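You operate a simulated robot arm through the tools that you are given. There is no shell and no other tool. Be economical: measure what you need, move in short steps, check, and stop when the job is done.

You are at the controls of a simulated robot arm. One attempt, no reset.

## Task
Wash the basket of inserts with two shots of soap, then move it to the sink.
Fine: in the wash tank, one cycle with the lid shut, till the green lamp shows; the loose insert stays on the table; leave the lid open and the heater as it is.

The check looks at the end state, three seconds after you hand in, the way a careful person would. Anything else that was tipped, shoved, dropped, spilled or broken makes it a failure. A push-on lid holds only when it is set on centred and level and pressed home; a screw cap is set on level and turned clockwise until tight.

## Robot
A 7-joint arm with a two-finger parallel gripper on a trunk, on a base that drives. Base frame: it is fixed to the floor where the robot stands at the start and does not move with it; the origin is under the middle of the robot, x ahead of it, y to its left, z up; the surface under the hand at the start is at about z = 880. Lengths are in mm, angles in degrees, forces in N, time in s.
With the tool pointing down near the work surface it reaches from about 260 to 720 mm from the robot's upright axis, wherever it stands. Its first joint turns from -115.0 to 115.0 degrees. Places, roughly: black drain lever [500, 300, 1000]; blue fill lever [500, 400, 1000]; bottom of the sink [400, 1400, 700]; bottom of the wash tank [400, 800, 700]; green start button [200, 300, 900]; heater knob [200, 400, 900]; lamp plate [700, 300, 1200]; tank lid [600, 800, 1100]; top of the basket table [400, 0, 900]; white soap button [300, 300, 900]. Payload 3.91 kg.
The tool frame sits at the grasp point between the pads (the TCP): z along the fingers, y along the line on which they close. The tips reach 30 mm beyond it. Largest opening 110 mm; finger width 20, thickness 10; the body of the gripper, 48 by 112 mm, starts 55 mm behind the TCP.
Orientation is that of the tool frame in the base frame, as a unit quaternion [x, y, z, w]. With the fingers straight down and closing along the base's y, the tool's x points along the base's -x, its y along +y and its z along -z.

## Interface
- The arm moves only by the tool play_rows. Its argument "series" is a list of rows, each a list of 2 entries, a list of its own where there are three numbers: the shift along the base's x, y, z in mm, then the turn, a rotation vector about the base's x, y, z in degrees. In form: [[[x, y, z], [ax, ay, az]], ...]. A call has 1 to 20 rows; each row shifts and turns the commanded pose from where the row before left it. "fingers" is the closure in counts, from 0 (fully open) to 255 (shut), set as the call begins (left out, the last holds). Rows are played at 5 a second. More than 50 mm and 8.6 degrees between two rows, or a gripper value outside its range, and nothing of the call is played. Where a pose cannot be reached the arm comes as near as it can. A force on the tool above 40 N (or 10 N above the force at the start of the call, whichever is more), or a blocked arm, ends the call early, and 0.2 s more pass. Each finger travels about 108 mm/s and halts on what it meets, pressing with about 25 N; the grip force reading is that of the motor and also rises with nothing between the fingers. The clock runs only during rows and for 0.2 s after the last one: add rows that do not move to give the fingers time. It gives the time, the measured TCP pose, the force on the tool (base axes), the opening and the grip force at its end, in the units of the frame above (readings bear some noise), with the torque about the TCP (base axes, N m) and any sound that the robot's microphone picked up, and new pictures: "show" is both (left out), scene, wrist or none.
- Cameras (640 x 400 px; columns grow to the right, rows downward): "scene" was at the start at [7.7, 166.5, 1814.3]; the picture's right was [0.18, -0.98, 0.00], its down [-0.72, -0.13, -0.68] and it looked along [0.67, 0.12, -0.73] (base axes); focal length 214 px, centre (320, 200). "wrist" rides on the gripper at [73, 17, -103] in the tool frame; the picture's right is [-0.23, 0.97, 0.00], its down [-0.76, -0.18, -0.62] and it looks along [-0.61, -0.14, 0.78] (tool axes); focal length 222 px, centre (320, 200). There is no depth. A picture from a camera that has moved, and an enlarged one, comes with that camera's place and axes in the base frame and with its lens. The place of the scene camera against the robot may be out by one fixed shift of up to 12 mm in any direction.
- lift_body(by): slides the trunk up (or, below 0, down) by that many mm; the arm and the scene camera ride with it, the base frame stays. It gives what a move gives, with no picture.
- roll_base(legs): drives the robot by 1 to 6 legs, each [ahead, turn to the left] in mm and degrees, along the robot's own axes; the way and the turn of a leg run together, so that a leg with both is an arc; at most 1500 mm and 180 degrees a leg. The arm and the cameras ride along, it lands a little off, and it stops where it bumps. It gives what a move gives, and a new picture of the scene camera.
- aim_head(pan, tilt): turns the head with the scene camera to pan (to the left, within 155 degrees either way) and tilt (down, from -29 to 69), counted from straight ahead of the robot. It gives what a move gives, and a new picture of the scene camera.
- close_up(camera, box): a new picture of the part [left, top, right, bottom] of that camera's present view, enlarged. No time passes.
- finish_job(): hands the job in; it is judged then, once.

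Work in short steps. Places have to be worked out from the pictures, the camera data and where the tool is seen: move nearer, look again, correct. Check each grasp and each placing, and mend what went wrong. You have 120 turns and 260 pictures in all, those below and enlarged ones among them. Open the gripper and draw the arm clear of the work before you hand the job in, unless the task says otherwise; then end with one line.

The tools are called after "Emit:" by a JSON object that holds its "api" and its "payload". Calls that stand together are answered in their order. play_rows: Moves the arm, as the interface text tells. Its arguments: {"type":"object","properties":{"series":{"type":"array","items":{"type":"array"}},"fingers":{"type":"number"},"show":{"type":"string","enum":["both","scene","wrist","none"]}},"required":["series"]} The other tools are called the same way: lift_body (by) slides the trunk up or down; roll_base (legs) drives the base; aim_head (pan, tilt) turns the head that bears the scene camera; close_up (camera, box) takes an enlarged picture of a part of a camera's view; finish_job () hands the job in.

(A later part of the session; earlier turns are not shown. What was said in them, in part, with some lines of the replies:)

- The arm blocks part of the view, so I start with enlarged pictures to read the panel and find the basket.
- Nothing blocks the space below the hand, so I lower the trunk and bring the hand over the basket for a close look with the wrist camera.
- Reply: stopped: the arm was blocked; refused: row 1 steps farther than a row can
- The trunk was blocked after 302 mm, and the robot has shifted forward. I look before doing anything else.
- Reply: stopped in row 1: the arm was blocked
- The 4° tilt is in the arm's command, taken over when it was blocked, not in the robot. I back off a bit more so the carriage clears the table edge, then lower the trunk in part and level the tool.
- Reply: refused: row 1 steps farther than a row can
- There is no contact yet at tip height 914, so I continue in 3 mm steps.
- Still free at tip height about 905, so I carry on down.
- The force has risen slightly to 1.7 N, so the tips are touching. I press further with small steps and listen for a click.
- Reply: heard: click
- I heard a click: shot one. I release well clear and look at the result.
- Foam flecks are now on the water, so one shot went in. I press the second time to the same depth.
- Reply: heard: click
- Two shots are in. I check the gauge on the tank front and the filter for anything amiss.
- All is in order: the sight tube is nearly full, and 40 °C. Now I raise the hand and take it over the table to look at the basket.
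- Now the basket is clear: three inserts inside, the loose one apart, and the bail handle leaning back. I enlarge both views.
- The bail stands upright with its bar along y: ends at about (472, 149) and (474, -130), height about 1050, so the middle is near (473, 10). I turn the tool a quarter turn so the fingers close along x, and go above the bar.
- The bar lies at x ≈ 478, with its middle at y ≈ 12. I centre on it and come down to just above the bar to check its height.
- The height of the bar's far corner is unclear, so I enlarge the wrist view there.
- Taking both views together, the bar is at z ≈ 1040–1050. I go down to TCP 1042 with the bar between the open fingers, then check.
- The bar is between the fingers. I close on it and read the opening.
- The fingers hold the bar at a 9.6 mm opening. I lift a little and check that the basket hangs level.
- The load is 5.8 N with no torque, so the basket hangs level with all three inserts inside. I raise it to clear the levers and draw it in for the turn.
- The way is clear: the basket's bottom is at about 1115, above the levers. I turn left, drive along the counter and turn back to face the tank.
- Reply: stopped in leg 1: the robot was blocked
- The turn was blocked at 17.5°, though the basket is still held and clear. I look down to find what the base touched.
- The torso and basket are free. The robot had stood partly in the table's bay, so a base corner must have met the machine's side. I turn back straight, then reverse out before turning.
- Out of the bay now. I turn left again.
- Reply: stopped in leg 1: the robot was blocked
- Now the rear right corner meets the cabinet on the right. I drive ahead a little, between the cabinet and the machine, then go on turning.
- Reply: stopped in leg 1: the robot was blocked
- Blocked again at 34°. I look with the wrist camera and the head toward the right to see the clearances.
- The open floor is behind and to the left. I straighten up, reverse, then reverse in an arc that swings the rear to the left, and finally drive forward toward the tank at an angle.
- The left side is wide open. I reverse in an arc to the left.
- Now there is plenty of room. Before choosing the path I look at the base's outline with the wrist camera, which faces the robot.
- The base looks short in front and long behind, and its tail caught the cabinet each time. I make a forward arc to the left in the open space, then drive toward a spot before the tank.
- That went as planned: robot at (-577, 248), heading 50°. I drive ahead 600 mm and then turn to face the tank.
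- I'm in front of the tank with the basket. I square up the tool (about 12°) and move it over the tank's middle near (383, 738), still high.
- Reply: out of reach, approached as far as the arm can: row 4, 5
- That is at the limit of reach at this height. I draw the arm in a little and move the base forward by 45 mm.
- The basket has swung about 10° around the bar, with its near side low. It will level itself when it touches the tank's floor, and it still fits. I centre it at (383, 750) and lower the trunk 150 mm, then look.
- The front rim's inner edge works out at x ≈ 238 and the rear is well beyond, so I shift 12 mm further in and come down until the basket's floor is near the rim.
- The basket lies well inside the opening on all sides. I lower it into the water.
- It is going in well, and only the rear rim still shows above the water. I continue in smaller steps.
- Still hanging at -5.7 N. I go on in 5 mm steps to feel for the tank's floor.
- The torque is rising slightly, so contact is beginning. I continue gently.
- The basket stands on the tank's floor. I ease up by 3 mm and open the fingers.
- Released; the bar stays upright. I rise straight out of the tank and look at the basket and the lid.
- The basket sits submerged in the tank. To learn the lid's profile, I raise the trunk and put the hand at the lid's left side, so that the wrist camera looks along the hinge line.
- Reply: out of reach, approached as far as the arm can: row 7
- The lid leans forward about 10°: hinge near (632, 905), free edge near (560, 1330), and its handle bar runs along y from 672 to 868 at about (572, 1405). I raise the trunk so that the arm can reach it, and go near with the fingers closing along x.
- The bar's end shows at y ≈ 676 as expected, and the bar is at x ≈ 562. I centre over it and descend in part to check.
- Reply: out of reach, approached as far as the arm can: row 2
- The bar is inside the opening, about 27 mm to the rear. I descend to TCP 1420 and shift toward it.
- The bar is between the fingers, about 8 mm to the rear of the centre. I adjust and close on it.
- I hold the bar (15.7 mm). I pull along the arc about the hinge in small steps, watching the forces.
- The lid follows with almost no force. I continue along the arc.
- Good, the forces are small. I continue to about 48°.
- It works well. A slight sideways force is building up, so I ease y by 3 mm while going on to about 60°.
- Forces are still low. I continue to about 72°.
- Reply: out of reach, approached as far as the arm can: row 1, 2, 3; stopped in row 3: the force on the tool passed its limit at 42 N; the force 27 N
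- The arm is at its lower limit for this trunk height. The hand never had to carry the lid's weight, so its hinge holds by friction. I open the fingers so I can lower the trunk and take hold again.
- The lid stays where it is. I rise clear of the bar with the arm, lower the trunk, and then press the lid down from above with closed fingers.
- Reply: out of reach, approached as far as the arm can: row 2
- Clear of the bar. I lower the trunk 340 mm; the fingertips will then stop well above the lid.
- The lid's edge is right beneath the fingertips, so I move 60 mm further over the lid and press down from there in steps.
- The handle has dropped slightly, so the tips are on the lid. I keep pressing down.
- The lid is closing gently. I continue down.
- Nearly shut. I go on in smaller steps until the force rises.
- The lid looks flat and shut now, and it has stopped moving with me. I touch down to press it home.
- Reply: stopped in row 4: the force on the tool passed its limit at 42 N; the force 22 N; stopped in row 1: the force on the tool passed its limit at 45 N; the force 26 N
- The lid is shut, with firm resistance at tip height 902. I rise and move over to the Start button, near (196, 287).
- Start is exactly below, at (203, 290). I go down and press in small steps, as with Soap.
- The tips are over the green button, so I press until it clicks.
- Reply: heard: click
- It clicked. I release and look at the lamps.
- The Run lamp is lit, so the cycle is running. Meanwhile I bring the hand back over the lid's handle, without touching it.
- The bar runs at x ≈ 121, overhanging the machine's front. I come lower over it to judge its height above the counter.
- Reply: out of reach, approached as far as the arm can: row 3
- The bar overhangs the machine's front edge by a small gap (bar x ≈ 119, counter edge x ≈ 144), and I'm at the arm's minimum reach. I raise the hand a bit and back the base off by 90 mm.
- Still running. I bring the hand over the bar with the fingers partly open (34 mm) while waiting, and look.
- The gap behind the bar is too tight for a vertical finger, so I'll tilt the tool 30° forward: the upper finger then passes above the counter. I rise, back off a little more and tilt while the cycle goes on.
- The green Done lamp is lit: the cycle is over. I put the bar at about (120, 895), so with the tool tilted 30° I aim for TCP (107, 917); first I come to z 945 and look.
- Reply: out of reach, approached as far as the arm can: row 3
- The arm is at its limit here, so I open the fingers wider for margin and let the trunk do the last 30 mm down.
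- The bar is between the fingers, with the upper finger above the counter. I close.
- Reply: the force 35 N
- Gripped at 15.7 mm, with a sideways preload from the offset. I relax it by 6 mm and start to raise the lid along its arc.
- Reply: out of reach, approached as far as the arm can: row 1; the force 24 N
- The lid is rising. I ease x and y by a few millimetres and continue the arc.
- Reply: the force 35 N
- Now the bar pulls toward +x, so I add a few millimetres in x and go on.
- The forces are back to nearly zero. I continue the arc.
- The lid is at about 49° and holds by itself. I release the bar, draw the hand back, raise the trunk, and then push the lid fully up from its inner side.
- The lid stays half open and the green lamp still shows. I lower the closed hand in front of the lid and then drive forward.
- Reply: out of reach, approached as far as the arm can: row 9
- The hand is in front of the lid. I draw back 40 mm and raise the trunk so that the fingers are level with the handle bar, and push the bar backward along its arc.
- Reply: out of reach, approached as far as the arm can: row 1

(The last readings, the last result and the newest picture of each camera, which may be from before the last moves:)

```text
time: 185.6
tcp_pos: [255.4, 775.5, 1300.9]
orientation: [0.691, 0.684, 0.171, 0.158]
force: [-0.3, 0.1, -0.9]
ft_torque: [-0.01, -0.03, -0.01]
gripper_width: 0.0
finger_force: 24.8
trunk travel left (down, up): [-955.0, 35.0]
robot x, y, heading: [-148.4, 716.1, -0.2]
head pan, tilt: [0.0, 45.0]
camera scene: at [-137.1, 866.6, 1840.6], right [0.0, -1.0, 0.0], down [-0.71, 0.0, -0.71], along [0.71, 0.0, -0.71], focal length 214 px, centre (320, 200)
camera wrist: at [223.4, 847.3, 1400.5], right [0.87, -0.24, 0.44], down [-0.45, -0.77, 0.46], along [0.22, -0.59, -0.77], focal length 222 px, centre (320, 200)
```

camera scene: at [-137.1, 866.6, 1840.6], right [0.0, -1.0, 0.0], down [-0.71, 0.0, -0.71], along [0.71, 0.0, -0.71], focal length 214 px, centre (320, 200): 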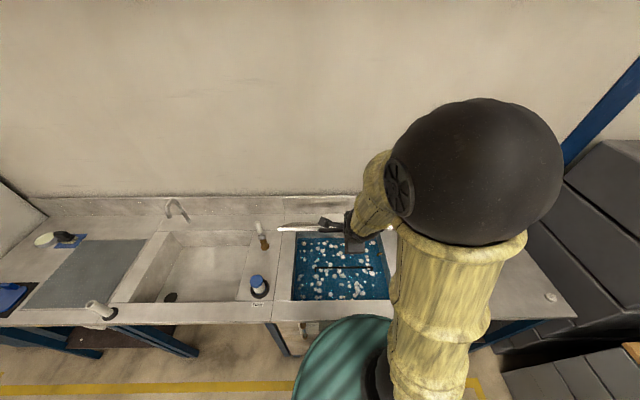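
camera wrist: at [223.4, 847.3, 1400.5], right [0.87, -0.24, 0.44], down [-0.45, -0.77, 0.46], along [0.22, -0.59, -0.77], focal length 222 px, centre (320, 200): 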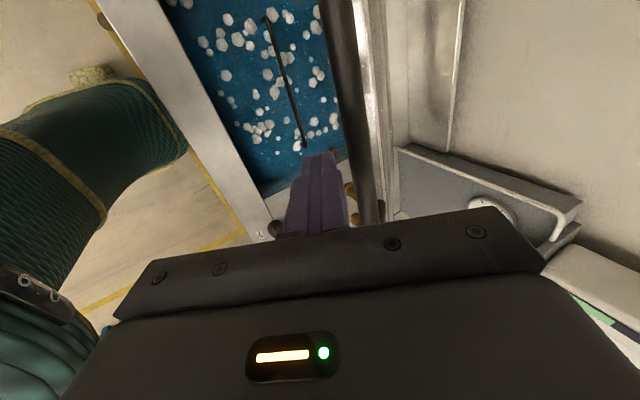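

The bar lies right behind the fingers. I push it along the arc, first half.

Emit:
{"api": "play_rows", "payload": {"series": [[[12, 0, 0], [0, 0, 0]], [[13.5, 0, 8], [0, 0, 0]], [[13.9, 0, 10.9], [0, 0, 0]], [[14.3, 0, 10.4], [0, 0, 0]], [[14.6, 0, 9.9], [0, 0, 0]], [[15, 0, 9.4], [0, 0, 0]], [[15.3, 0, 8.8], [0, 0, 0]], [[15.6, 0, 8.3], [0, 0, 0]], [[15.9, 0, 7.7], [0, 0, 0]], [[0, 0, 0], [0, 0, 0]]]}}

```text
time: 187.8
tcp_pos: [385.6, 775.8, 1374.9]
orientation: [0.691, 0.684, 0.171, 0.158]
force: [0.1, 1.2, 0.4]
ft_torque: [-0.01, 0.0, -0.04]
gripper_width: 0.0
finger_force: 24.6
trunk travel left (down, up): [-955.0, 35.0]
robot x, y, heading: [-150.9, 715.0, -0.2]
head pan, tilt: [0.0, 45.0]
camera scene: at [-137.3, 866.5, 1840.6], right [0.0, -1.0, 0.0], down [-0.71, 0.0, -0.71], along [0.71, 0.0, -0.71], focal length 214 px, centre (320, 200)
camera wrist: at [353.7, 847.4, 1473.8], right [0.87, -0.24, 0.44], down [-0.45, -0.77, 0.46], along [0.22, -0.59, -0.77], focal length 222 px, centre (320, 200)
```

scene: 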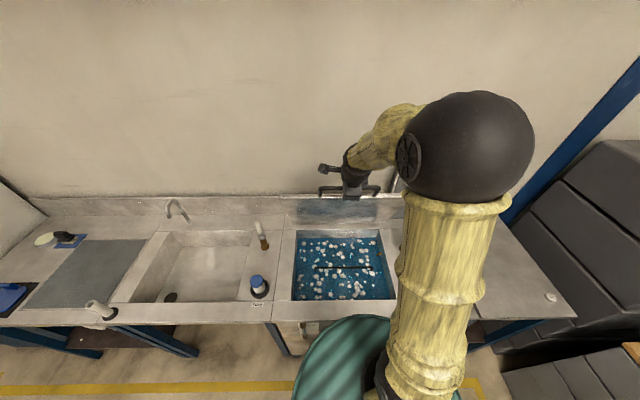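
wrist: 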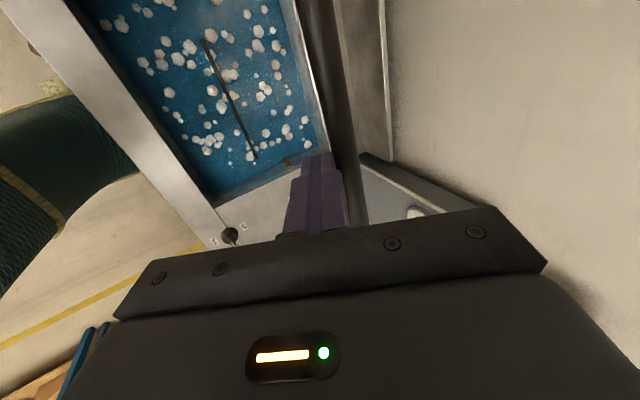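

The lid follows; I do the second half of the arc.

Emit:
{"api": "play_rows", "payload": {"series": [[[16.1, 0, 6], [0, 0, 0]], [[16.4, 0, 5.5], [0, 0, 0]], [[16.6, 0, 5], [0, 0, 0]], [[16.8, 0, 4.5], [0, 0, 0]], [[17, 0, 3.5], [0, 0, 0]], [[17, 0, 3], [0, 0, 0]], [[17, 0, 2], [0, 0, 0]], [[17, 0, 2], [0, 0, 0]], [[14, 0, 1], [0, 0, 0]], [[0, 0, 0], [0, 0, 0]]]}}

```text
time: 190.0
tcp_pos: [532.3, 775.5, 1406.3]
orientation: [0.691, 0.685, 0.17, 0.158]
force: [0.2, -0.3, -0.2]
ft_torque: [-0.01, -0.02, 0.05]
gripper_width: 0.0
finger_force: 24.8
trunk travel left (down, up): [-955.0, 35.0]
robot x, y, heading: [-147.7, 719.6, -0.2]
head pan, tilt: [0.0, 45.0]
camera scene: at [-137.4, 866.5, 1840.6], right [0.0, -1.0, 0.0], down [-0.71, 0.0, -0.71], along [0.71, 0.0, -0.71], focal length 214 px, centre (320, 200)
camera wrist: at [501.6, 846.7, 1506.4], right [0.87, -0.24, 0.44], down [-0.45, -0.77, 0.46], along [0.22, -0.59, -0.77], focal length 222 px, centre (320, 200)
```

scene: 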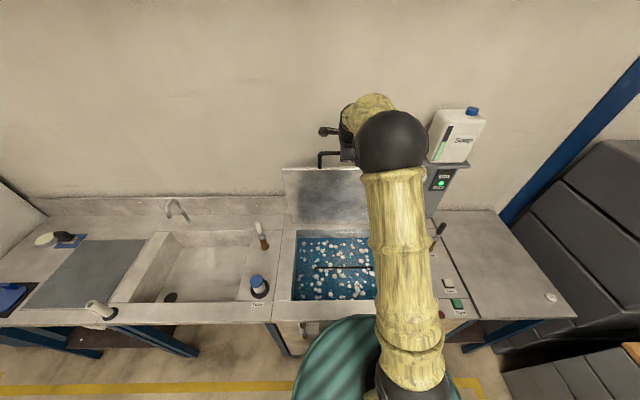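
wrist: 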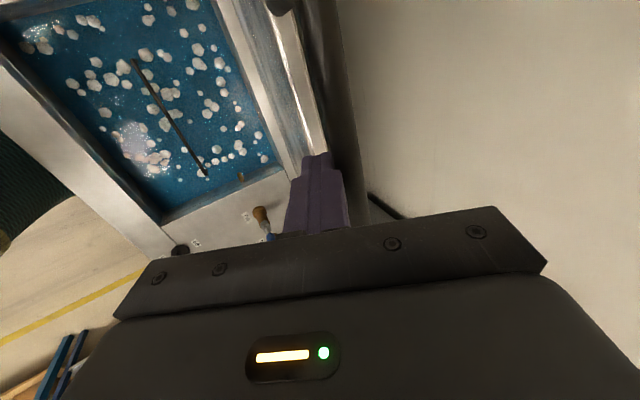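

The lid is back up to its former angle. I draw the hand away and turn the tool straight down again over the tank.

Emit:
{"api": "play_rows", "payload": {"series": [[[-30, 0, 0], [0, 0, 0]], [[-30, 0, 0], [0, 7, 0]], [[-30, 0, 0], [0, 7, 0]], [[-20, 0, 0], [0, 7, 0]], [[-10, -10, 0], [0, 7, 0]], [[-10, -10, 0], [0, 0, 0.8]], [[0, 0, -20], [0, 0, 0]], [[0, 0, 0], [0, 0, 0]]], "fingers": 0}}

```text
time: 191.8
tcp_pos: [402.3, 757.3, 1388.1]
orientation: [0.707, 0.707, -0.003, -0.012]
force: [-0.3, 0.4, 0.5]
ft_torque: [-0.01, -0.02, 0.0]
gripper_width: 109.9
finger_force: 0.1
trunk travel left (down, up): [-955.0, 35.0]
robot x, y, heading: [-152.6, 717.9, -0.1]
head pan, tilt: [0.0, 45.0]
camera scene: at [-138.3, 866.2, 1840.7], right [0.0, -1.0, 0.0], down [-0.71, 0.0, -0.71], along [0.71, 0.0, -0.71], focal length 214 px, centre (320, 200)
camera wrist: at [421.1, 827.2, 1489.4], right [0.97, -0.23, -0.02], down [-0.17, -0.77, 0.62], along [-0.16, -0.6, -0.79], focal length 222 px, centre (320, 200)
```

scene: 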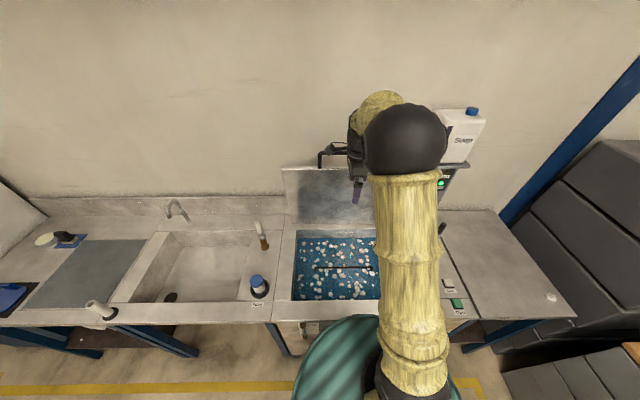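
wrist: 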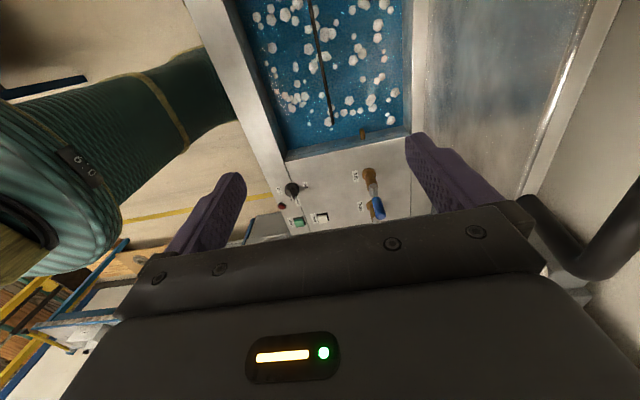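

The tool is straight again, above the basket's handle. I lower the trunk by 440 mm and look.

Emit:
{"api": "lift_body", "payload": {"by": -440}}

Emit:
{"api": "play_rows", "payload": {"series": [[[0, 0, 0], [0, 1.2, 0]], [[0, 0, 0], [0, 0, 0]]]}}

```text
refused: -440 is not a number from -400 to 400
```

```text
time: 192.4
tcp_pos: [403.8, 756.1, 1386.5]
orientation: [0.707, 0.707, -0.01, -0.019]
force: [-0.4, 0.5, 0.2]
ft_torque: [0.01, 0.0, -0.01]
gripper_width: 110.1
finger_force: 0.0
trunk travel left (down, up): [-955.0, 35.0]
robot x, y, heading: [-150.2, 718.2, -0.3]
head pan, tilt: [0.0, 45.0]
camera scene: at [-137.4, 866.6, 1840.6], right [0.0, -1.0, 0.0], down [-0.71, 0.0, -0.71], along [0.71, 0.0, -0.71], focal length 214 px, centre (320, 200)
camera wrist: at [424.0, 827.4, 1489.0], right [0.97, -0.23, -0.04], down [-0.15, -0.77, 0.62], along [-0.17, -0.6, -0.78], focal length 222 px, centre (320, 200)
```

scene: 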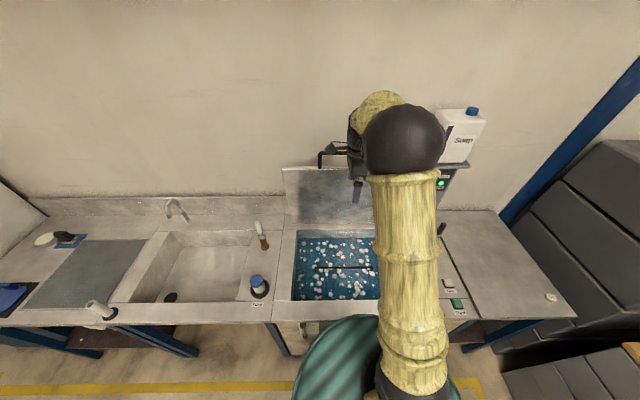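
wrist: 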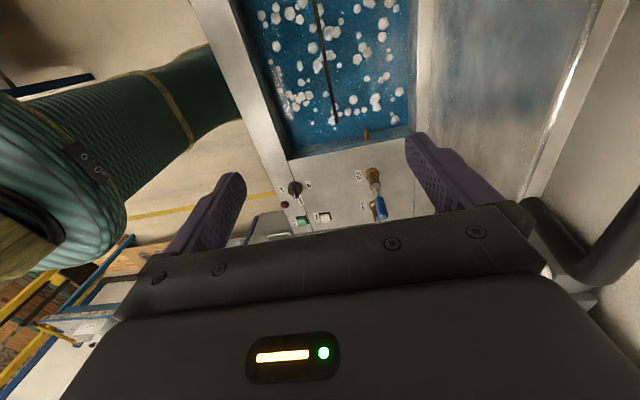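

The small correction went the wrong way, so I undo it and trim the tilt, then lower the trunk in two parts.

Emit:
{"api": "play_rows", "payload": {"series": [[[0, 0, 0], [-0.7, -2.3, 0]], [[0, 0, 0], [0, 0, 0]]], "show": "none"}}

Emit:
{"api": "lift_body", "payload": {"by": -390}}

Emit:
{"api": "play_rows", "payload": {"series": [[[0, 0, -25], [0, 0, 0]], [[0, 0, -25], [0, 0, 0]], [[0, 0, 0], [0, 0, 0]]]}}

```text
time: 193.0
tcp_pos: [402.8, 756.6, 1387.1]
orientation: [0.707, 0.707, 0.0, 0.0]
force: [0.5, 0.3, 1.4]
ft_torque: [-0.02, 0.01, 0.02]
gripper_width: 109.8
finger_force: 0.0
trunk travel left (down, up): [-955.0, 35.0]
robot x, y, heading: [-151.4, 714.3, -0.4]
head pan, tilt: [0.0, 45.0]
```

```text
time: 196.8
tcp_pos: [403.4, 756.4, 996.8]
orientation: [0.707, 0.707, 0.001, -0.001]
force: [0.1, 0.9, 0.3]
ft_torque: [-0.01, 0.02, -0.01]
gripper_width: 110.0
finger_force: 0.1
trunk travel left (down, up): [-565.0, 425.0]
robot x, y, heading: [-148.4, 718.8, -0.2]
head pan, tilt: [0.0, 45.0]
```

```text
time: 197.6
tcp_pos: [403.8, 756.5, 947.0]
orientation: [0.707, 0.707, 0.0, -0.001]
force: [0.4, 0.2, 0.6]
ft_torque: [-0.01, 0.02, -0.05]
gripper_width: 110.1
finger_force: 0.1
trunk travel left (down, up): [-565.0, 425.0]
robot x, y, heading: [-147.4, 718.9, -0.2]
head pan, tilt: [0.0, 45.0]
camera scene: at [-137.1, 866.5, 1450.6], right [0.0, -1.0, 0.0], down [-0.71, 0.0, -0.71], along [0.71, 0.0, -0.71], focal length 214 px, centre (320, 200)
camera wrist: at [419.6, 828.2, 1048.4], right [0.97, -0.23, 0.0], down [-0.18, -0.76, 0.62], along [-0.14, -0.61, -0.78], focal length 222 px, centre (320, 200)
```

scene: 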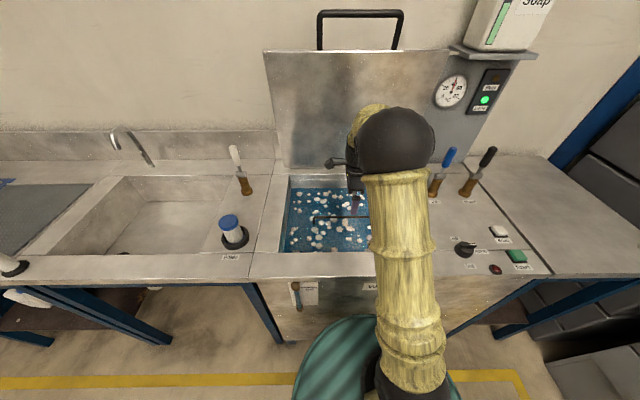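
wrist: 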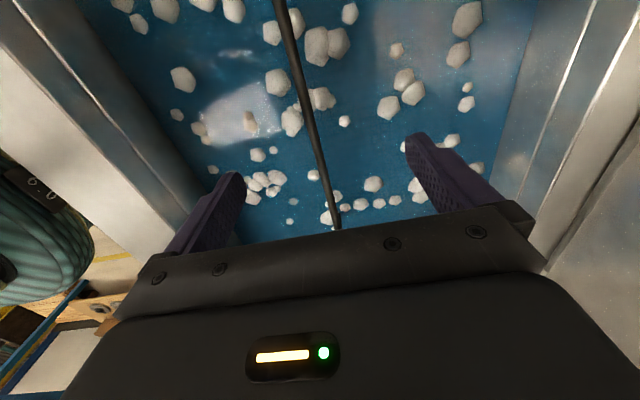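

The bar is at x ≈ 395. I centre and go down around it to TCP 842, then close.

Emit:
{"api": "play_rows", "payload": {"series": [[[-8, -5, -30], [0, 0, 0]], [[0, 0, -30], [0, 0, 0]], [[0, 0, -30], [0, 0, 0]], [[0, 0, -14], [0, 0, 0]], [[0, 0, 0], [0, 0, 0]]], "show": "wrist"}}

Emit:
{"api": "play_rows", "payload": {"series": [[[0, 0, 0], [0, 0, 0]], [[0, 0, 0], [0, 0, 0]], [[0, 0, 0], [0, 0, 0]], [[0, 0, 0], [0, 0, 0]], [[0, 0, 0], [0, 0, 0]]], "fingers": 255, "show": "wrist"}}

```text
time: 198.8
tcp_pos: [395.9, 751.9, 843.8]
orientation: [0.707, 0.707, 0.001, -0.001]
force: [-0.4, 0.0, -0.2]
ft_torque: [0.01, 0.04, 0.01]
gripper_width: 110.2
finger_force: 0.0
trunk travel left (down, up): [-565.0, 425.0]
robot x, y, heading: [-151.3, 714.3, -0.3]
head pan, tilt: [0.0, 45.0]
camera wrist: at [412.0, 823.5, 944.4], right [0.97, -0.23, 0.0], down [-0.18, -0.76, 0.62], along [-0.14, -0.61, -0.78], focal length 222 px, centre (320, 200)
```

wrist: 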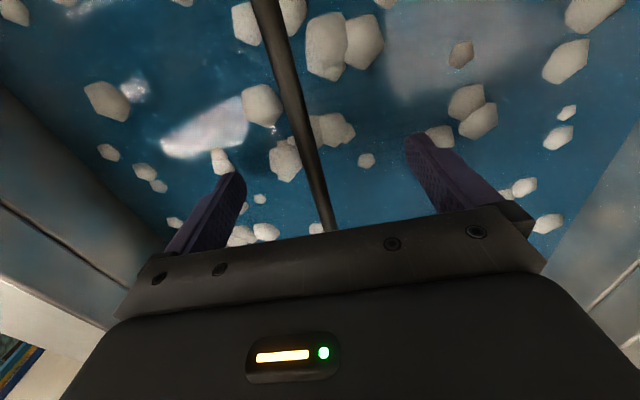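

```text
time: 200.0
tcp_pos: [395.4, 750.1, 842.3]
orientation: [0.707, 0.707, 0.0, -0.001]
force: [-0.9, -0.1, 0.9]
ft_torque: [0.05, 0.01, 0.01]
gripper_width: 9.7
finger_force: 25.6
trunk travel left (down, up): [-565.0, 425.0]
robot x, y, heading: [-151.0, 714.8, -0.2]
head pan, tilt: [0.0, 45.0]
camera wrist: at [411.9, 823.5, 944.7], right [0.97, -0.23, 0.0], down [-0.18, -0.76, 0.62], along [-0.14, -0.61, -0.78], focal length 222 px, centre (320, 200)
```

wrist: 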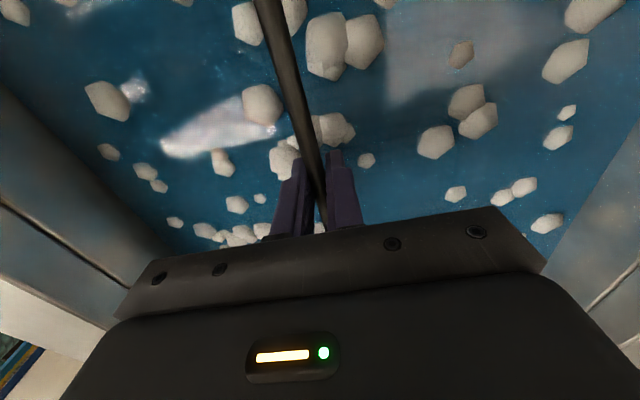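

The bar is held at 9.7 mm. I lift the basket slowly out of the water and let it drain over the tank.

Emit:
{"api": "play_rows", "payload": {"series": [[[0, 0, 8], [0, 0, 0]], [[0, 0, 15], [0, 0, 0]], [[0, 0, 20], [0, 0, 0]], [[0, 0, 20], [0, 0, 0]], [[0, 0, 20], [0, 0, 0]], [[0, 0, 20], [0, 0, 0]], [[0, 0, 25], [0, 0, 0]], [[0, 0, 25], [0, 0, 0]], [[0, 0, 25], [0, 0, 0]], [[0, 0, 25], [0, 0, 0]], [[0, 0, 25], [0, 0, 0]], [[0, 0, 0], [0, 0, 0]], [[0, 0, 0], [0, 0, 0]], [[0, 0, 0], [0, 0, 0]]]}}

```text
time: 203.0
tcp_pos: [396.1, 751.2, 1071.5]
orientation: [0.707, 0.707, 0.0, -0.001]
force: [0.4, -1.4, -4.8]
ft_torque: [-0.06, 0.01, 0.0]
gripper_width: 9.6
finger_force: 25.0
trunk travel left (down, up): [-565.0, 425.0]
robot x, y, heading: [-148.3, 715.0, -0.1]
head pan, tilt: [0.0, 45.0]
camera scene: at [-136.6, 866.6, 1450.6], right [0.0, -1.0, 0.0], down [-0.71, 0.0, -0.71], along [0.71, 0.0, -0.71], focal length 214 px, centre (320, 200)
camera wrist: at [412.6, 823.8, 1172.2], right [0.97, -0.23, 0.0], down [-0.18, -0.76, 0.62], along [-0.14, -0.61, -0.78], focal length 222 px, centre (320, 200)
```

scene: 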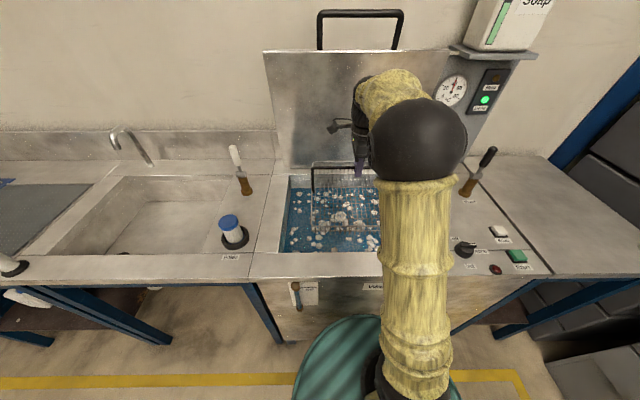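
wrist: 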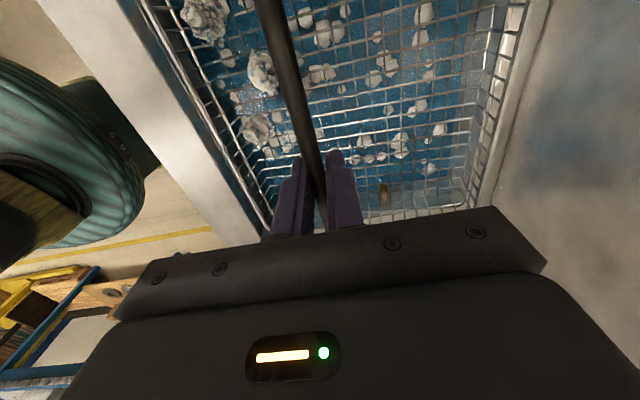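

All three inserts are in the basket. I look at the sink closely from here to plan the placing.

Emit:
{"api": "close_up", "payload": {"camera": "scene", "box": [0, 100, 290, 290]}}

```text
2.11 times, centred on (145, 195) of scene
camera zoom: at [-136.6, 866.6, 1450.6], right [0.0, -1.0, 0.0], down [-0.71, 0.0, -0.71], along [0.71, 0.0, -0.71], focal length 452 px, centre (688, 210)
```

zoom: 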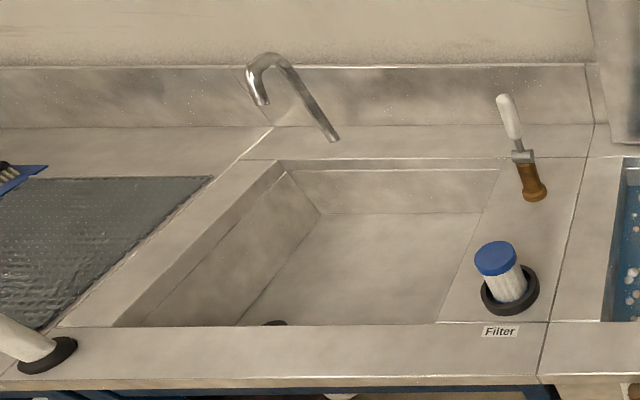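

The sink opening spans x ≈ 195–545, y ≈ 1215–1652, and the tap is at y ≈ 1585, so (380, 1395) is a clear place. I raise the basket and draw it in, away from the lid.

Emit:
{"api": "play_rows", "payload": {"series": [[[0, 0, 25], [0, 0, 0]], [[0, 0, 25], [0, 0, 0]], [[0, 0, 25], [0, 0, 0]], [[-20, 0, 15], [0, 0, 0]], [[-25, 0, 0], [0, 0, 0]], [[-25, 0, 0], [0, 0, 0]], [[0, 0, 0], [0, 0, 0]]], "show": "none"}}

Emit:
{"api": "lift_body", "payload": {"by": 140}}

Emit:
{"api": "roll_base", "payload": {"legs": [[-75, 0]]}}

```text
time: 204.6
tcp_pos: [325.5, 752.0, 1160.8]
orientation: [0.707, 0.707, 0.0, 0.0]
force: [-0.7, 0.0, -5.0]
ft_torque: [-0.01, 0.0, 0.01]
gripper_width: 9.7
finger_force: 24.7
trunk travel left (down, up): [-565.0, 425.0]
robot x, y, heading: [-149.6, 716.5, -0.4]
head pan, tilt: [0.0, 45.0]
```

```text
time: 206.3
tcp_pos: [326.1, 752.0, 1301.2]
orientation: [0.707, 0.707, 0.001, -0.001]
force: [0.4, 0.4, -6.0]
ft_torque: [-0.04, 0.03, 0.02]
gripper_width: 9.5
finger_force: 24.9
trunk travel left (down, up): [-705.0, 285.0]
robot x, y, heading: [-149.8, 715.0, -0.0]
head pan, tilt: [0.0, 45.0]
```

```text
time: 207.4
tcp_pos: [249.8, 752.2, 1302.8]
orientation: [0.707, 0.707, 0.001, 0.0]
force: [-0.5, 0.3, -5.3]
ft_torque: [-0.07, 0.01, -0.02]
gripper_width: 9.8
finger_force: 24.5
trunk travel left (down, up): [-705.0, 285.0]
robot x, y, heading: [-226.0, 718.7, -0.1]
head pan, tilt: [0.0, 45.0]
camera scene: at [-212.9, 866.9, 1590.6], right [0.0, -1.0, 0.0], down [-0.71, 0.0, -0.71], along [0.71, 0.0, -0.71], focal length 214 px, centre (320, 200)
```

scene: 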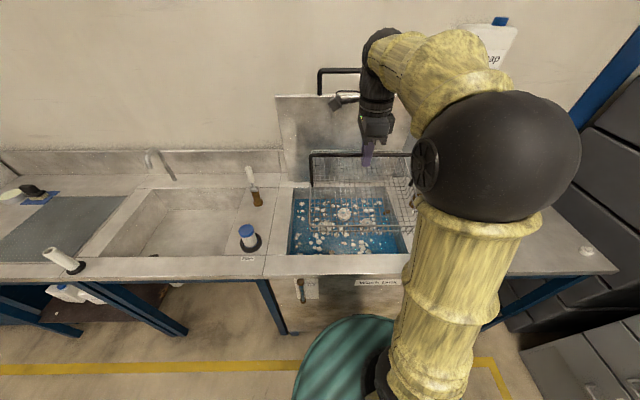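

Clear. I turn left, drive 670 mm along the counter, and turn back.

Emit:
{"api": "roll_base", "payload": {"legs": [[0, 90]]}}

Emit:
{"api": "roll_base", "payload": {"legs": [[670, 0]]}}

```text
time: 213.3
tcp_pos: [-255.6, 1192.1, 1300.6]
orientation: [0.006, 1.0, 0.0, -0.001]
force: [0.4, 0.5, -5.7]
ft_torque: [0.02, -0.01, -0.01]
gripper_width: 9.6
finger_force: 25.1
trunk travel left (down, up): [-705.0, 285.0]
robot x, y, heading: [-221.7, 714.8, 88.9]
head pan, tilt: [0.0, 45.0]
camera scene: at [-386.4, 738.7, 1590.6], right [1.0, -0.02, 0.0], down [-0.01, -0.71, -0.71], along [0.01, 0.71, -0.71], focal length 214 px, centre (320, 200)
```

scene: 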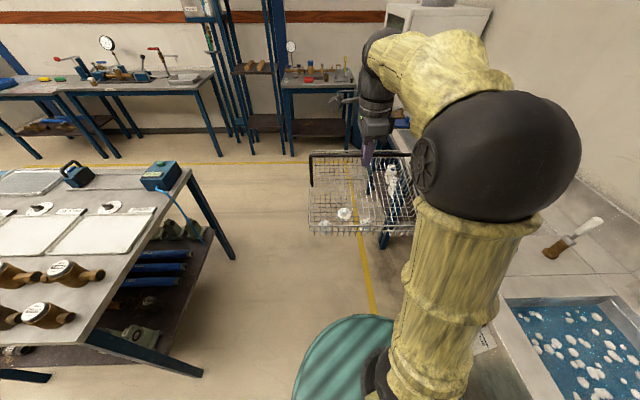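

```text
time: 217.6
tcp_pos: [-241.5, 1864.8, 1301.0]
orientation: [0.008, 1.0, 0.0, -0.001]
force: [0.2, 0.6, -5.3]
ft_torque: [-0.04, -0.09, -0.01]
gripper_width: 9.9
finger_force: 24.8
trunk travel left (down, up): [-705.0, 285.0]
robot x, y, heading: [-214.1, 1388.2, 88.8]
head pan, tilt: [0.0, 45.0]
camera scene: at [-374.1, 1410.9, 1590.6], right [1.0, -0.02, 0.0], down [-0.01, -0.71, -0.71], along [0.01, 0.71, -0.71], focal length 214 px, centre (320, 200)
```

scene: 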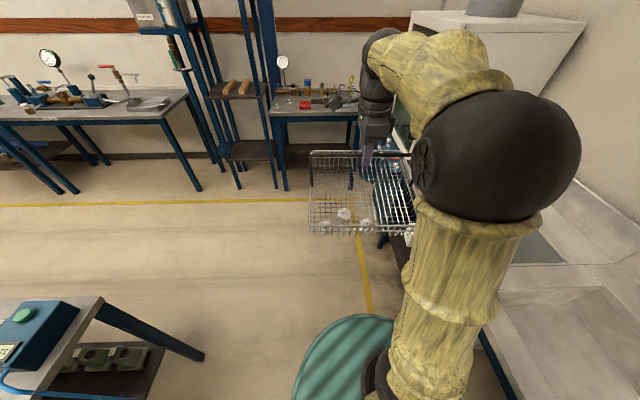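

All clear; I turn right to face the sink.

Emit:
{"api": "roll_base", "payload": {"legs": [[0, -89]]}}

Emit:
{"api": "play_rows", "payload": {"series": [[[0, 0, 0], [0, 0, 0]]], "show": "wrist"}}

```text
time: 223.5
tcp_pos: [263.6, 1423.8, 1301.2]
orientation: [0.708, 0.707, 0.001, -0.002]
force: [-0.2, 0.0, -6.1]
ft_torque: [-0.03, 0.03, 0.0]
gripper_width: 9.9
finger_force: 25.3
trunk travel left (down, up): [-705.0, 285.0]
robot x, y, heading: [-211.6, 1392.2, -0.3]
head pan, tilt: [0.0, 45.0]
camera scene: at [-198.6, 1538.4, 1590.6], right [-0.01, -1.0, 0.0], down [-0.71, 0.0, -0.71], along [0.71, 0.0, -0.71], focal length 214 px, centre (320, 200)
```

scene: 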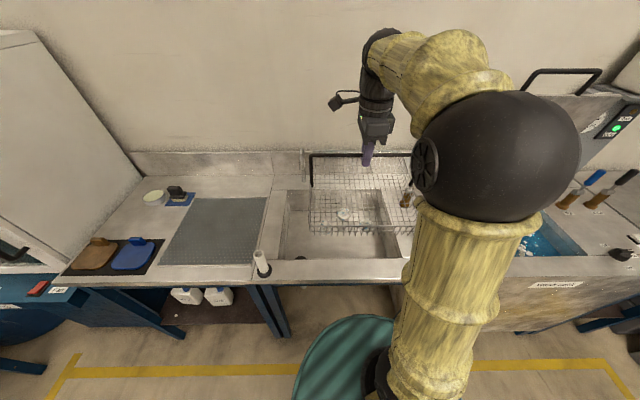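

```text
time: 223.9
tcp_pos: [264.5, 1423.6, 1300.2]
orientation: [0.708, 0.707, 0.0, -0.001]
force: [-0.7, 0.3, -5.2]
ft_torque: [-0.02, 0.01, -0.03]
gripper_width: 9.7
finger_force: 24.7
trunk travel left (down, up): [-705.0, 285.0]
robot x, y, heading: [-216.0, 1388.1, -0.4]
head pan, tilt: [0.0, 45.0]
camera wrist: at [281.0, 1495.7, 1402.2], right [0.97, -0.23, 0.0], down [-0.18, -0.76, 0.62], along [-0.14, -0.61, -0.78], focal length 222 px, centre (320, 200)
```

wrist: 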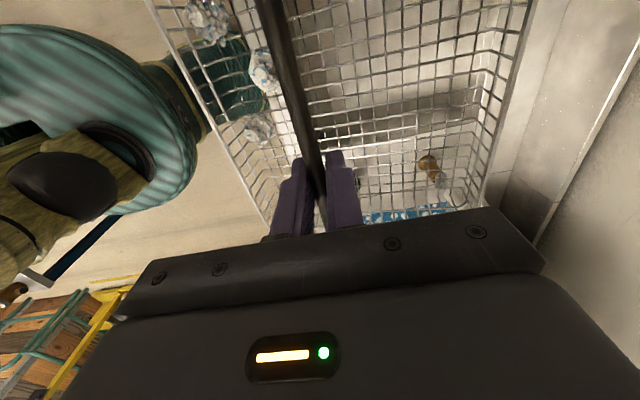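

The sink is in front; from both views it spans y ≈ 1225–1665, and the tap is to the left at the back. I drive forward 60 mm, move over (382, 1418), and lower the trunk.

Emit:
{"api": "roll_base", "payload": {"legs": [[60, 0]]}}

Emit:
{"api": "play_rows", "payload": {"series": [[[20, -2, -10], [0, 0, 0]], [[20, -2, -10], [0, 0, 0]], [[18, -2, -10], [0, 0, 0]], [[0, 0, 0], [0, 0, 0]]], "show": "none"}}

Emit:
{"api": "lift_body", "payload": {"by": -160}}

Emit:
{"api": "play_rows", "payload": {"series": [[[0, 0, 0], [0, 0, 0]]]}}

```text
time: 224.9
tcp_pos: [326.4, 1422.5, 1300.0]
orientation: [0.708, 0.706, 0.0, -0.001]
force: [-0.6, 0.1, -5.2]
ft_torque: [-0.04, 0.11, -0.02]
gripper_width: 9.6
finger_force: 25.1
trunk travel left (down, up): [-705.0, 285.0]
robot x, y, heading: [-152.2, 1391.0, -0.3]
head pan, tilt: [0.0, 45.0]
camera scene: at [-136.8, 1538.1, 1590.6], right [-0.01, -1.0, 0.0], down [-0.71, 0.0, -0.71], along [0.71, 0.0, -0.71], focal length 214 px, centre (320, 200)
```

scene: 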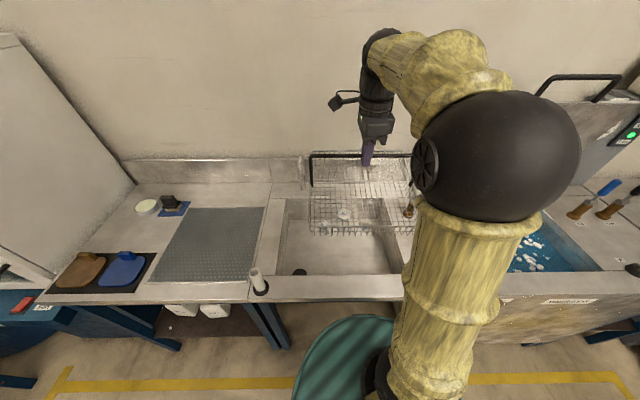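

```text
time: 225.9
tcp_pos: [382.5, 1415.4, 1270.8]
orientation: [0.708, 0.707, 0.0, -0.001]
force: [-1.3, -0.9, -5.3]
ft_torque: [-0.03, -0.01, 0.02]
gripper_width: 9.6
finger_force: 25.1
trunk travel left (down, up): [-705.0, 285.0]
robot x, y, heading: [-150.5, 1388.5, -0.4]
head pan, tilt: [0.0, 45.0]
```

```text
time: 227.7
tcp_pos: [383.5, 1416.6, 1109.5]
orientation: [0.707, 0.707, -0.001, -0.001]
force: [-0.3, -0.6, -5.2]
ft_torque: [-0.07, 0.01, -0.01]
gripper_width: 9.6
finger_force: 24.6
trunk travel left (down, up): [-545.0, 445.0]
robot x, y, heading: [-149.5, 1390.0, -0.3]
head pan, tilt: [0.0, 45.0]
```

```text
time: 228.1
tcp_pos: [383.1, 1416.2, 1110.9]
orientation: [0.707, 0.707, 0.0, -0.002]
force: [0.1, -0.5, -5.1]
ft_torque: [-0.03, 0.01, 0.0]
gripper_width: 9.6
finger_force: 25.1
trunk travel left (down, up): [-545.0, 445.0]
robot x, y, heading: [-150.0, 1385.2, -0.2]
head pan, tilt: [0.0, 45.0]
camera scene: at [-137.6, 1538.1, 1430.6], right [-0.01, -1.0, 0.0], down [-0.71, 0.0, -0.71], along [0.71, 0.0, -0.71], focal length 214 px, centre (320, 200)
camera wrist: at [400.2, 1489.4, 1212.2], right [0.97, -0.23, 0.0], down [-0.18, -0.76, 0.62], along [-0.14, -0.61, -0.78], focal length 222 px, centre (320, 200)
```

scene: 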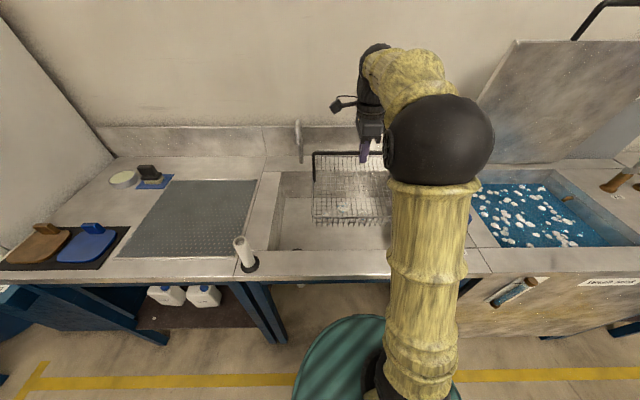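
wrist: 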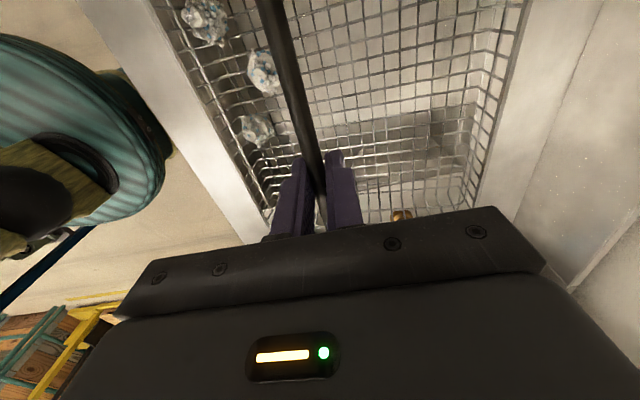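

The geometry matches the tank's. I shift 10 mm in x and lower into the sink.

Emit:
{"api": "play_rows", "payload": {"series": [[[10, 0, -15], [0, 0, 0]], [[0, 0, -25], [0, 0, 0]], [[0, 0, -25], [0, 0, 0]], [[0, 0, 0], [0, 0, 0]]]}}

Emit:
{"api": "close_up", "payload": {"camera": "scene", "box": [230, 110, 420, 280]}}

```text
time: 229.1
tcp_pos: [392.7, 1416.2, 1045.1]
orientation: [0.707, 0.707, 0.0, -0.001]
force: [-0.2, -0.2, -5.8]
ft_torque: [-0.09, 0.02, 0.03]
gripper_width: 9.6
finger_force: 24.7
trunk travel left (down, up): [-545.0, 445.0]
robot x, y, heading: [-147.6, 1389.3, -0.3]
head pan, tilt: [0.0, 45.0]
camera scene: at [-137.5, 1538.1, 1430.6], right [-0.01, -1.0, 0.0], down [-0.71, 0.0, -0.71], along [0.71, 0.0, -0.71], focal length 214 px, centre (320, 200)
camera wrist: at [410.8, 1489.0, 1146.8], right [0.97, -0.23, 0.0], down [-0.18, -0.76, 0.62], along [-0.14, -0.61, -0.78], focal length 222 px, centre (320, 200)
```

scene: 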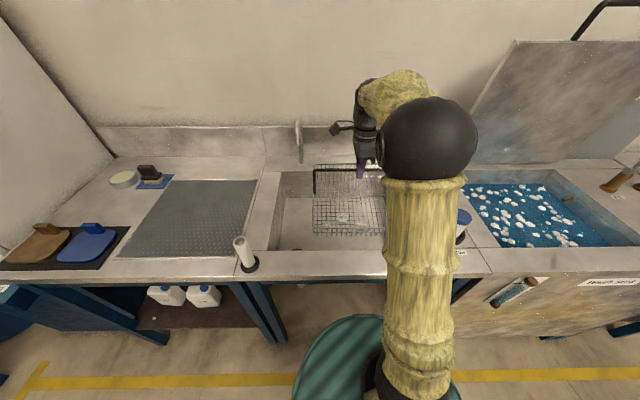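
wrist: 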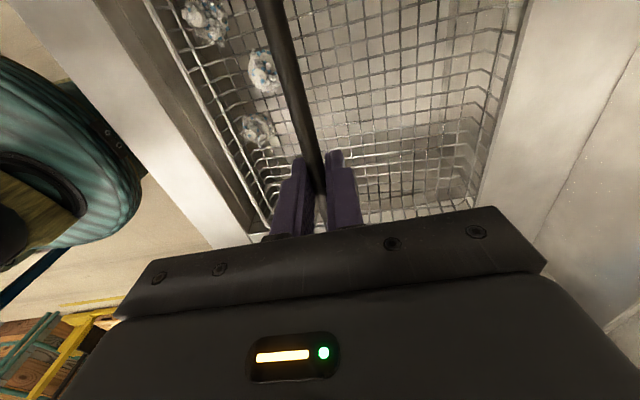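

```text
2.35 times, centred on (325, 195) of scene
camera zoom: at [-137.5, 1538.1, 1430.6], right [-0.01, -1.0, 0.0], down [-0.71, 0.0, -0.71], along [0.71, 0.0, -0.71], focal length 505 px, centre (308, 212)
```

zoom: 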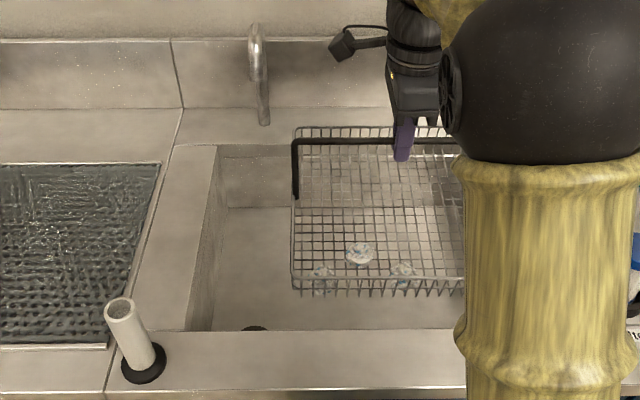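

Margins are good on all sides. I continue down.

Emit:
{"api": "play_rows", "payload": {"series": [[[0, 0, -30], [0, 0, 0]], [[0, 0, -30], [0, 0, 0]], [[0, 0, -30], [0, 0, 0]], [[0, 0, -30], [0, 0, 0]], [[0, 0, -25], [0, 0, 0]], [[0, 0, 0], [0, 0, 0]]]}}

```text
time: 230.5
tcp_pos: [393.7, 1417.8, 900.2]
orientation: [0.708, 0.707, 0.0, 0.0]
force: [0.3, -0.1, -3.9]
ft_torque: [0.08, 0.02, 0.02]
gripper_width: 9.4
finger_force: 25.2
trunk travel left (down, up): [-545.0, 445.0]
robot x, y, heading: [-151.3, 1389.5, -0.5]
head pan, tilt: [0.0, 45.0]
camera scene: at [-137.7, 1538.1, 1430.6], right [-0.01, -1.0, 0.0], down [-0.71, 0.0, -0.71], along [0.71, 0.0, -0.71], focal length 214 px, centre (320, 200)
camera wrist: at [410.6, 1489.7, 1002.1], right [0.97, -0.23, 0.0], down [-0.18, -0.76, 0.62], along [-0.14, -0.61, -0.78], focal length 222 px, centre (320, 200)
```

scene: 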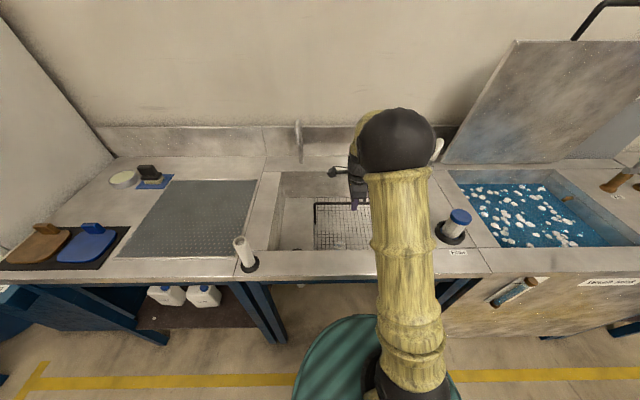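
wrist: 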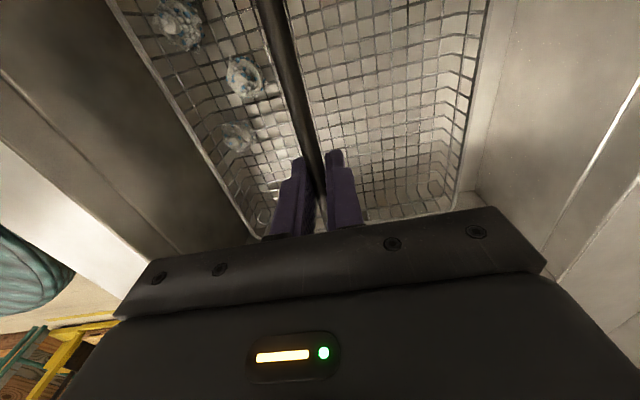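

The basket has levelled itself, so it is touching the sink's floor already. I feel further in small steps.

Emit:
{"api": "play_rows", "payload": {"series": [[[0, 0, -4], [0, 0, 0]], [[0, 0, -4], [0, 0, 0]], [[0, 0, 0], [0, 0, 0]]], "show": "none"}}

```text
time: 231.3
tcp_pos: [392.5, 1417.0, 894.7]
orientation: [0.707, 0.707, 0.002, 0.001]
force: [5.4, 0.8, 19.9]
ft_torque: [0.02, -0.07, 0.1]
gripper_width: 9.6
finger_force: 25.5
trunk travel left (down, up): [-545.0, 445.0]
robot x, y, heading: [-150.0, 1387.4, -0.4]
head pan, tilt: [0.0, 45.0]
```

It stands on the floor (20 N). I ease off 4 mm and open the fingers.

Emit:
{"api": "play_rows", "payload": {"series": [[[0, 0, 4], [0, 0, 0]], [[0, 0, 0], [0, 0, 0]]], "show": "none"}}

Emit:
{"api": "play_rows", "payload": {"series": [[[0, 0, 0], [0, 0, 0]], [[0, 0, 0], [0, 0, 0]], [[0, 0, 0], [0, 0, 0]], [[0, 0, 0], [0, 0, 0]]], "fingers": 60, "show": "wrist"}}

Emit:
{"api": "play_rows", "payload": {"series": [[[0, 0, 20], [0, 0, 0]], [[0, 0, 40], [0, 0, 0]], [[0, 0, 45], [0, 0, 0]], [[0, 0, 45], [0, 0, 0]], [[0, 0, 45], [0, 0, 0]], [[-30, 0, 30], [0, 0, 0]], [[-40, 0, 0], [0, 0, 0]], [[-40, 0, 0], [0, 0, 0]], [[0, 0, 0], [0, 0, 0]]], "show": "both"}}

```text
time: 231.9
tcp_pos: [392.3, 1416.6, 894.0]
orientation: [0.708, 0.707, -0.001, -0.003]
force: [0.3, 0.8, -4.4]
ft_torque: [0.12, 0.04, 0.0]
gripper_width: 9.7
finger_force: 25.3
trunk travel left (down, up): [-545.0, 445.0]
robot x, y, heading: [-149.3, 1386.9, -0.5]
head pan, tilt: [0.0, 45.0]
```

```text
time: 232.9
tcp_pos: [394.4, 1415.3, 896.1]
orientation: [0.708, 0.706, 0.001, 0.0]
force: [-0.3, 0.4, -0.2]
ft_torque: [0.03, -0.03, -0.01]
gripper_width: 84.3
finger_force: 0.1
trunk travel left (down, up): [-545.0, 445.0]
robot x, y, heading: [-153.5, 1386.6, -0.3]
head pan, tilt: [0.0, 45.0]
camera wrist: at [410.1, 1489.2, 998.3], right [0.97, -0.23, 0.0], down [-0.18, -0.76, 0.62], along [-0.14, -0.61, -0.78], focal length 222 px, centre (320, 200)
```

wrist: 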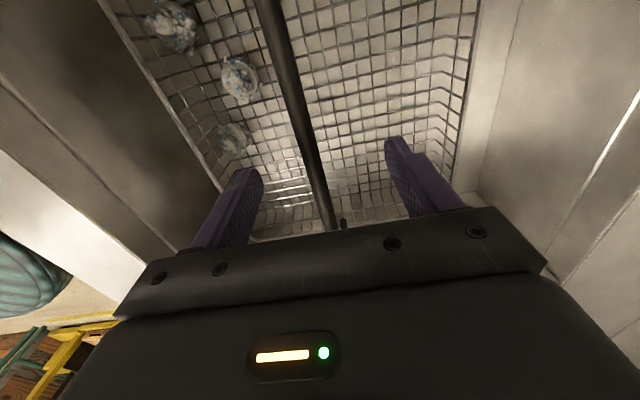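

```text
time: 234.9
tcp_pos: [283.0, 1414.6, 1122.1]
orientation: [0.708, 0.706, -0.001, -0.001]
force: [0.7, -0.6, 0.5]
ft_torque: [0.01, -0.03, -0.01]
gripper_width: 84.4
finger_force: 0.0
trunk travel left (down, up): [-545.0, 445.0]
robot x, y, heading: [-151.8, 1387.8, -0.4]
head pan, tilt: [0.0, 45.0]
camera scene: at [-138.2, 1538.0, 1430.6], right [-0.01, -1.0, 0.0], down [-0.71, 0.0, -0.71], along [0.71, 0.0, -0.71], focal length 214 px, centre (320, 200)
camera wrist: at [299.1, 1488.5, 1223.4], right [0.97, -0.23, 0.0], down [-0.18, -0.76, 0.62], along [-0.14, -0.61, -0.78], focal length 222 px, centre (320, 200)
```

scene: 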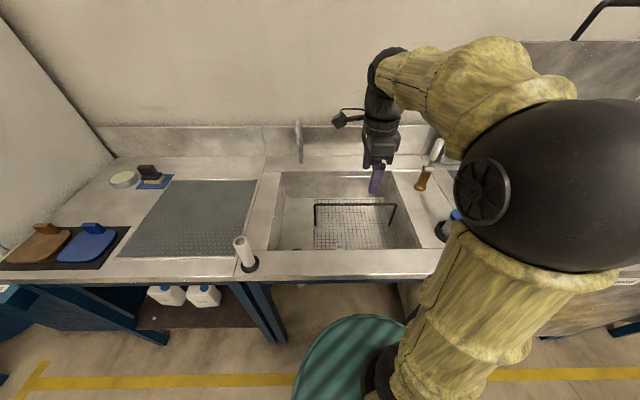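
wrist: 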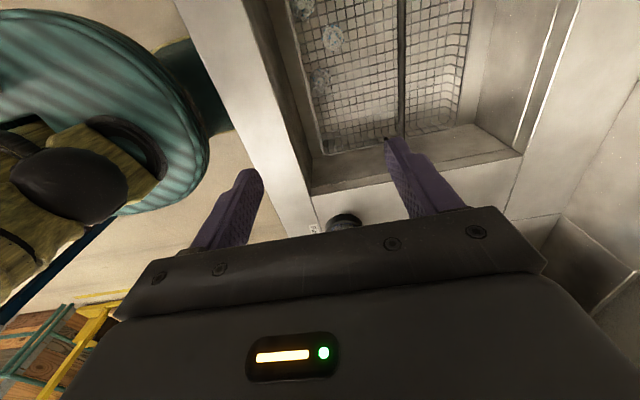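

The basket stands level in the sink with its three inserts. I draw the arm clear and check the whole scene once more.

Emit:
{"api": "play_rows", "payload": {"series": [[[0, 0, 45], [0, 0, 0]], [[0, 0, 45], [0, 0, 0]], [[-30, 0, 30], [0, 0, 0]], [[0, 0, 0], [0, 0, 0]]], "fingers": 0, "show": "none"}}

Emit:
{"api": "roll_base", "payload": {"legs": [[-250, 0]]}}

Emit:
{"api": "aim_head", "payload": {"pan": -45, "tilt": 30}}

Emit:
{"api": "close_up", "payload": {"camera": "scene", "box": [200, 80, 520, 300]}}

```text
time: 235.9
tcp_pos: [252.3, 1416.1, 1242.1]
orientation: [0.707, 0.707, 0.0, -0.002]
force: [-0.8, 1.3, 0.0]
ft_torque: [-0.02, 0.03, 0.01]
gripper_width: 110.1
finger_force: 0.0
trunk travel left (down, up): [-545.0, 445.0]
robot x, y, heading: [-151.3, 1386.8, -0.4]
head pan, tilt: [0.0, 45.0]
```

```text
time: 238.0
tcp_pos: [-0.1, 1417.1, 1242.1]
orientation: [0.708, 0.706, 0.001, 0.0]
force: [0.3, 0.9, -0.1]
ft_torque: [0.0, -0.01, 0.01]
gripper_width: 110.3
finger_force: 0.0
trunk travel left (down, up): [-545.0, 445.0]
robot x, y, heading: [-401.4, 1390.0, -0.6]
head pan, tilt: [0.0, 45.0]
camera scene: at [-389.4, 1539.5, 1430.6], right [-0.01, -1.0, 0.0], down [-0.71, 0.0, -0.71], along [0.71, 0.0, -0.71], focal length 214 px, centre (320, 200)
```

scene: 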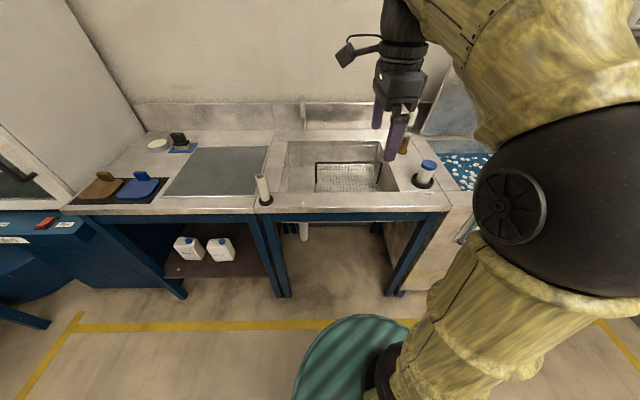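

```text
time: 239.1
tcp_pos: [1.0, 1417.6, 1241.3]
orientation: [0.708, 0.706, 0.0, -0.001]
force: [0.4, 0.5, -0.9]
ft_torque: [0.04, -0.01, -0.01]
gripper_width: 109.9
finger_force: 0.0
trunk travel left (down, up): [-545.0, 445.0]
robot x, y, heading: [-401.6, 1388.1, -0.5]
head pan, tilt: [-45.0, 30.0]
camera scene: at [-406.6, 1475.7, 1453.2], right [-0.71, -0.7, 0.0], down [-0.35, 0.36, -0.87], along [0.61, -0.62, -0.5], focal length 214 px, centre (320, 200)
```

scene: 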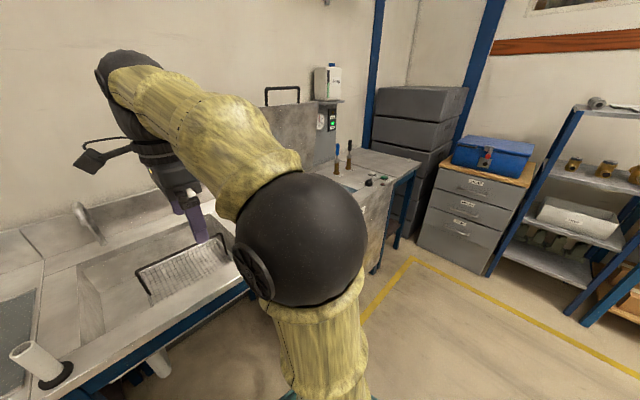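

```text
1.82 times, centred on (360, 190) of scene
camera zoom: at [-406.6, 1475.7, 1453.2], right [-0.71, -0.7, 0.0], down [-0.35, 0.36, -0.87], along [0.61, -0.62, -0.5], focal length 390 px, centre (247, 218)
```

zoom: 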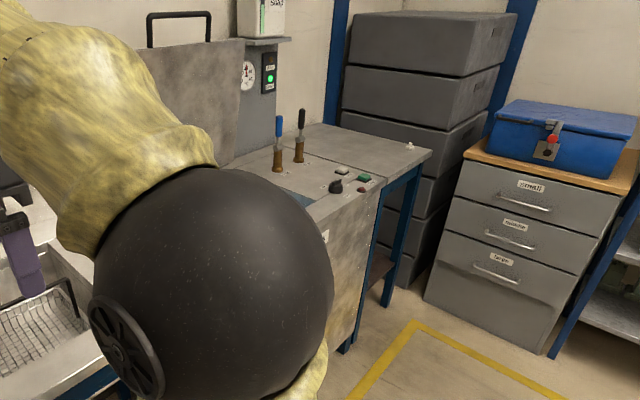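

Everything is in place: lid open, Done lamp green, heater untouched, the loose insert on the table, the basket level in the sink, gripper open and clear. I hand the job in.

Emit:
{"api": "finish_job", "payload": {}}

```text
The job is handed in.
```

The basket of three inserts was washed in the tank with two shots of soap, one cycle with the lid shut until the green lamp showed, and now stands in the sink; the lid is open, the heater is untouched, and the loose insert is still on the table.
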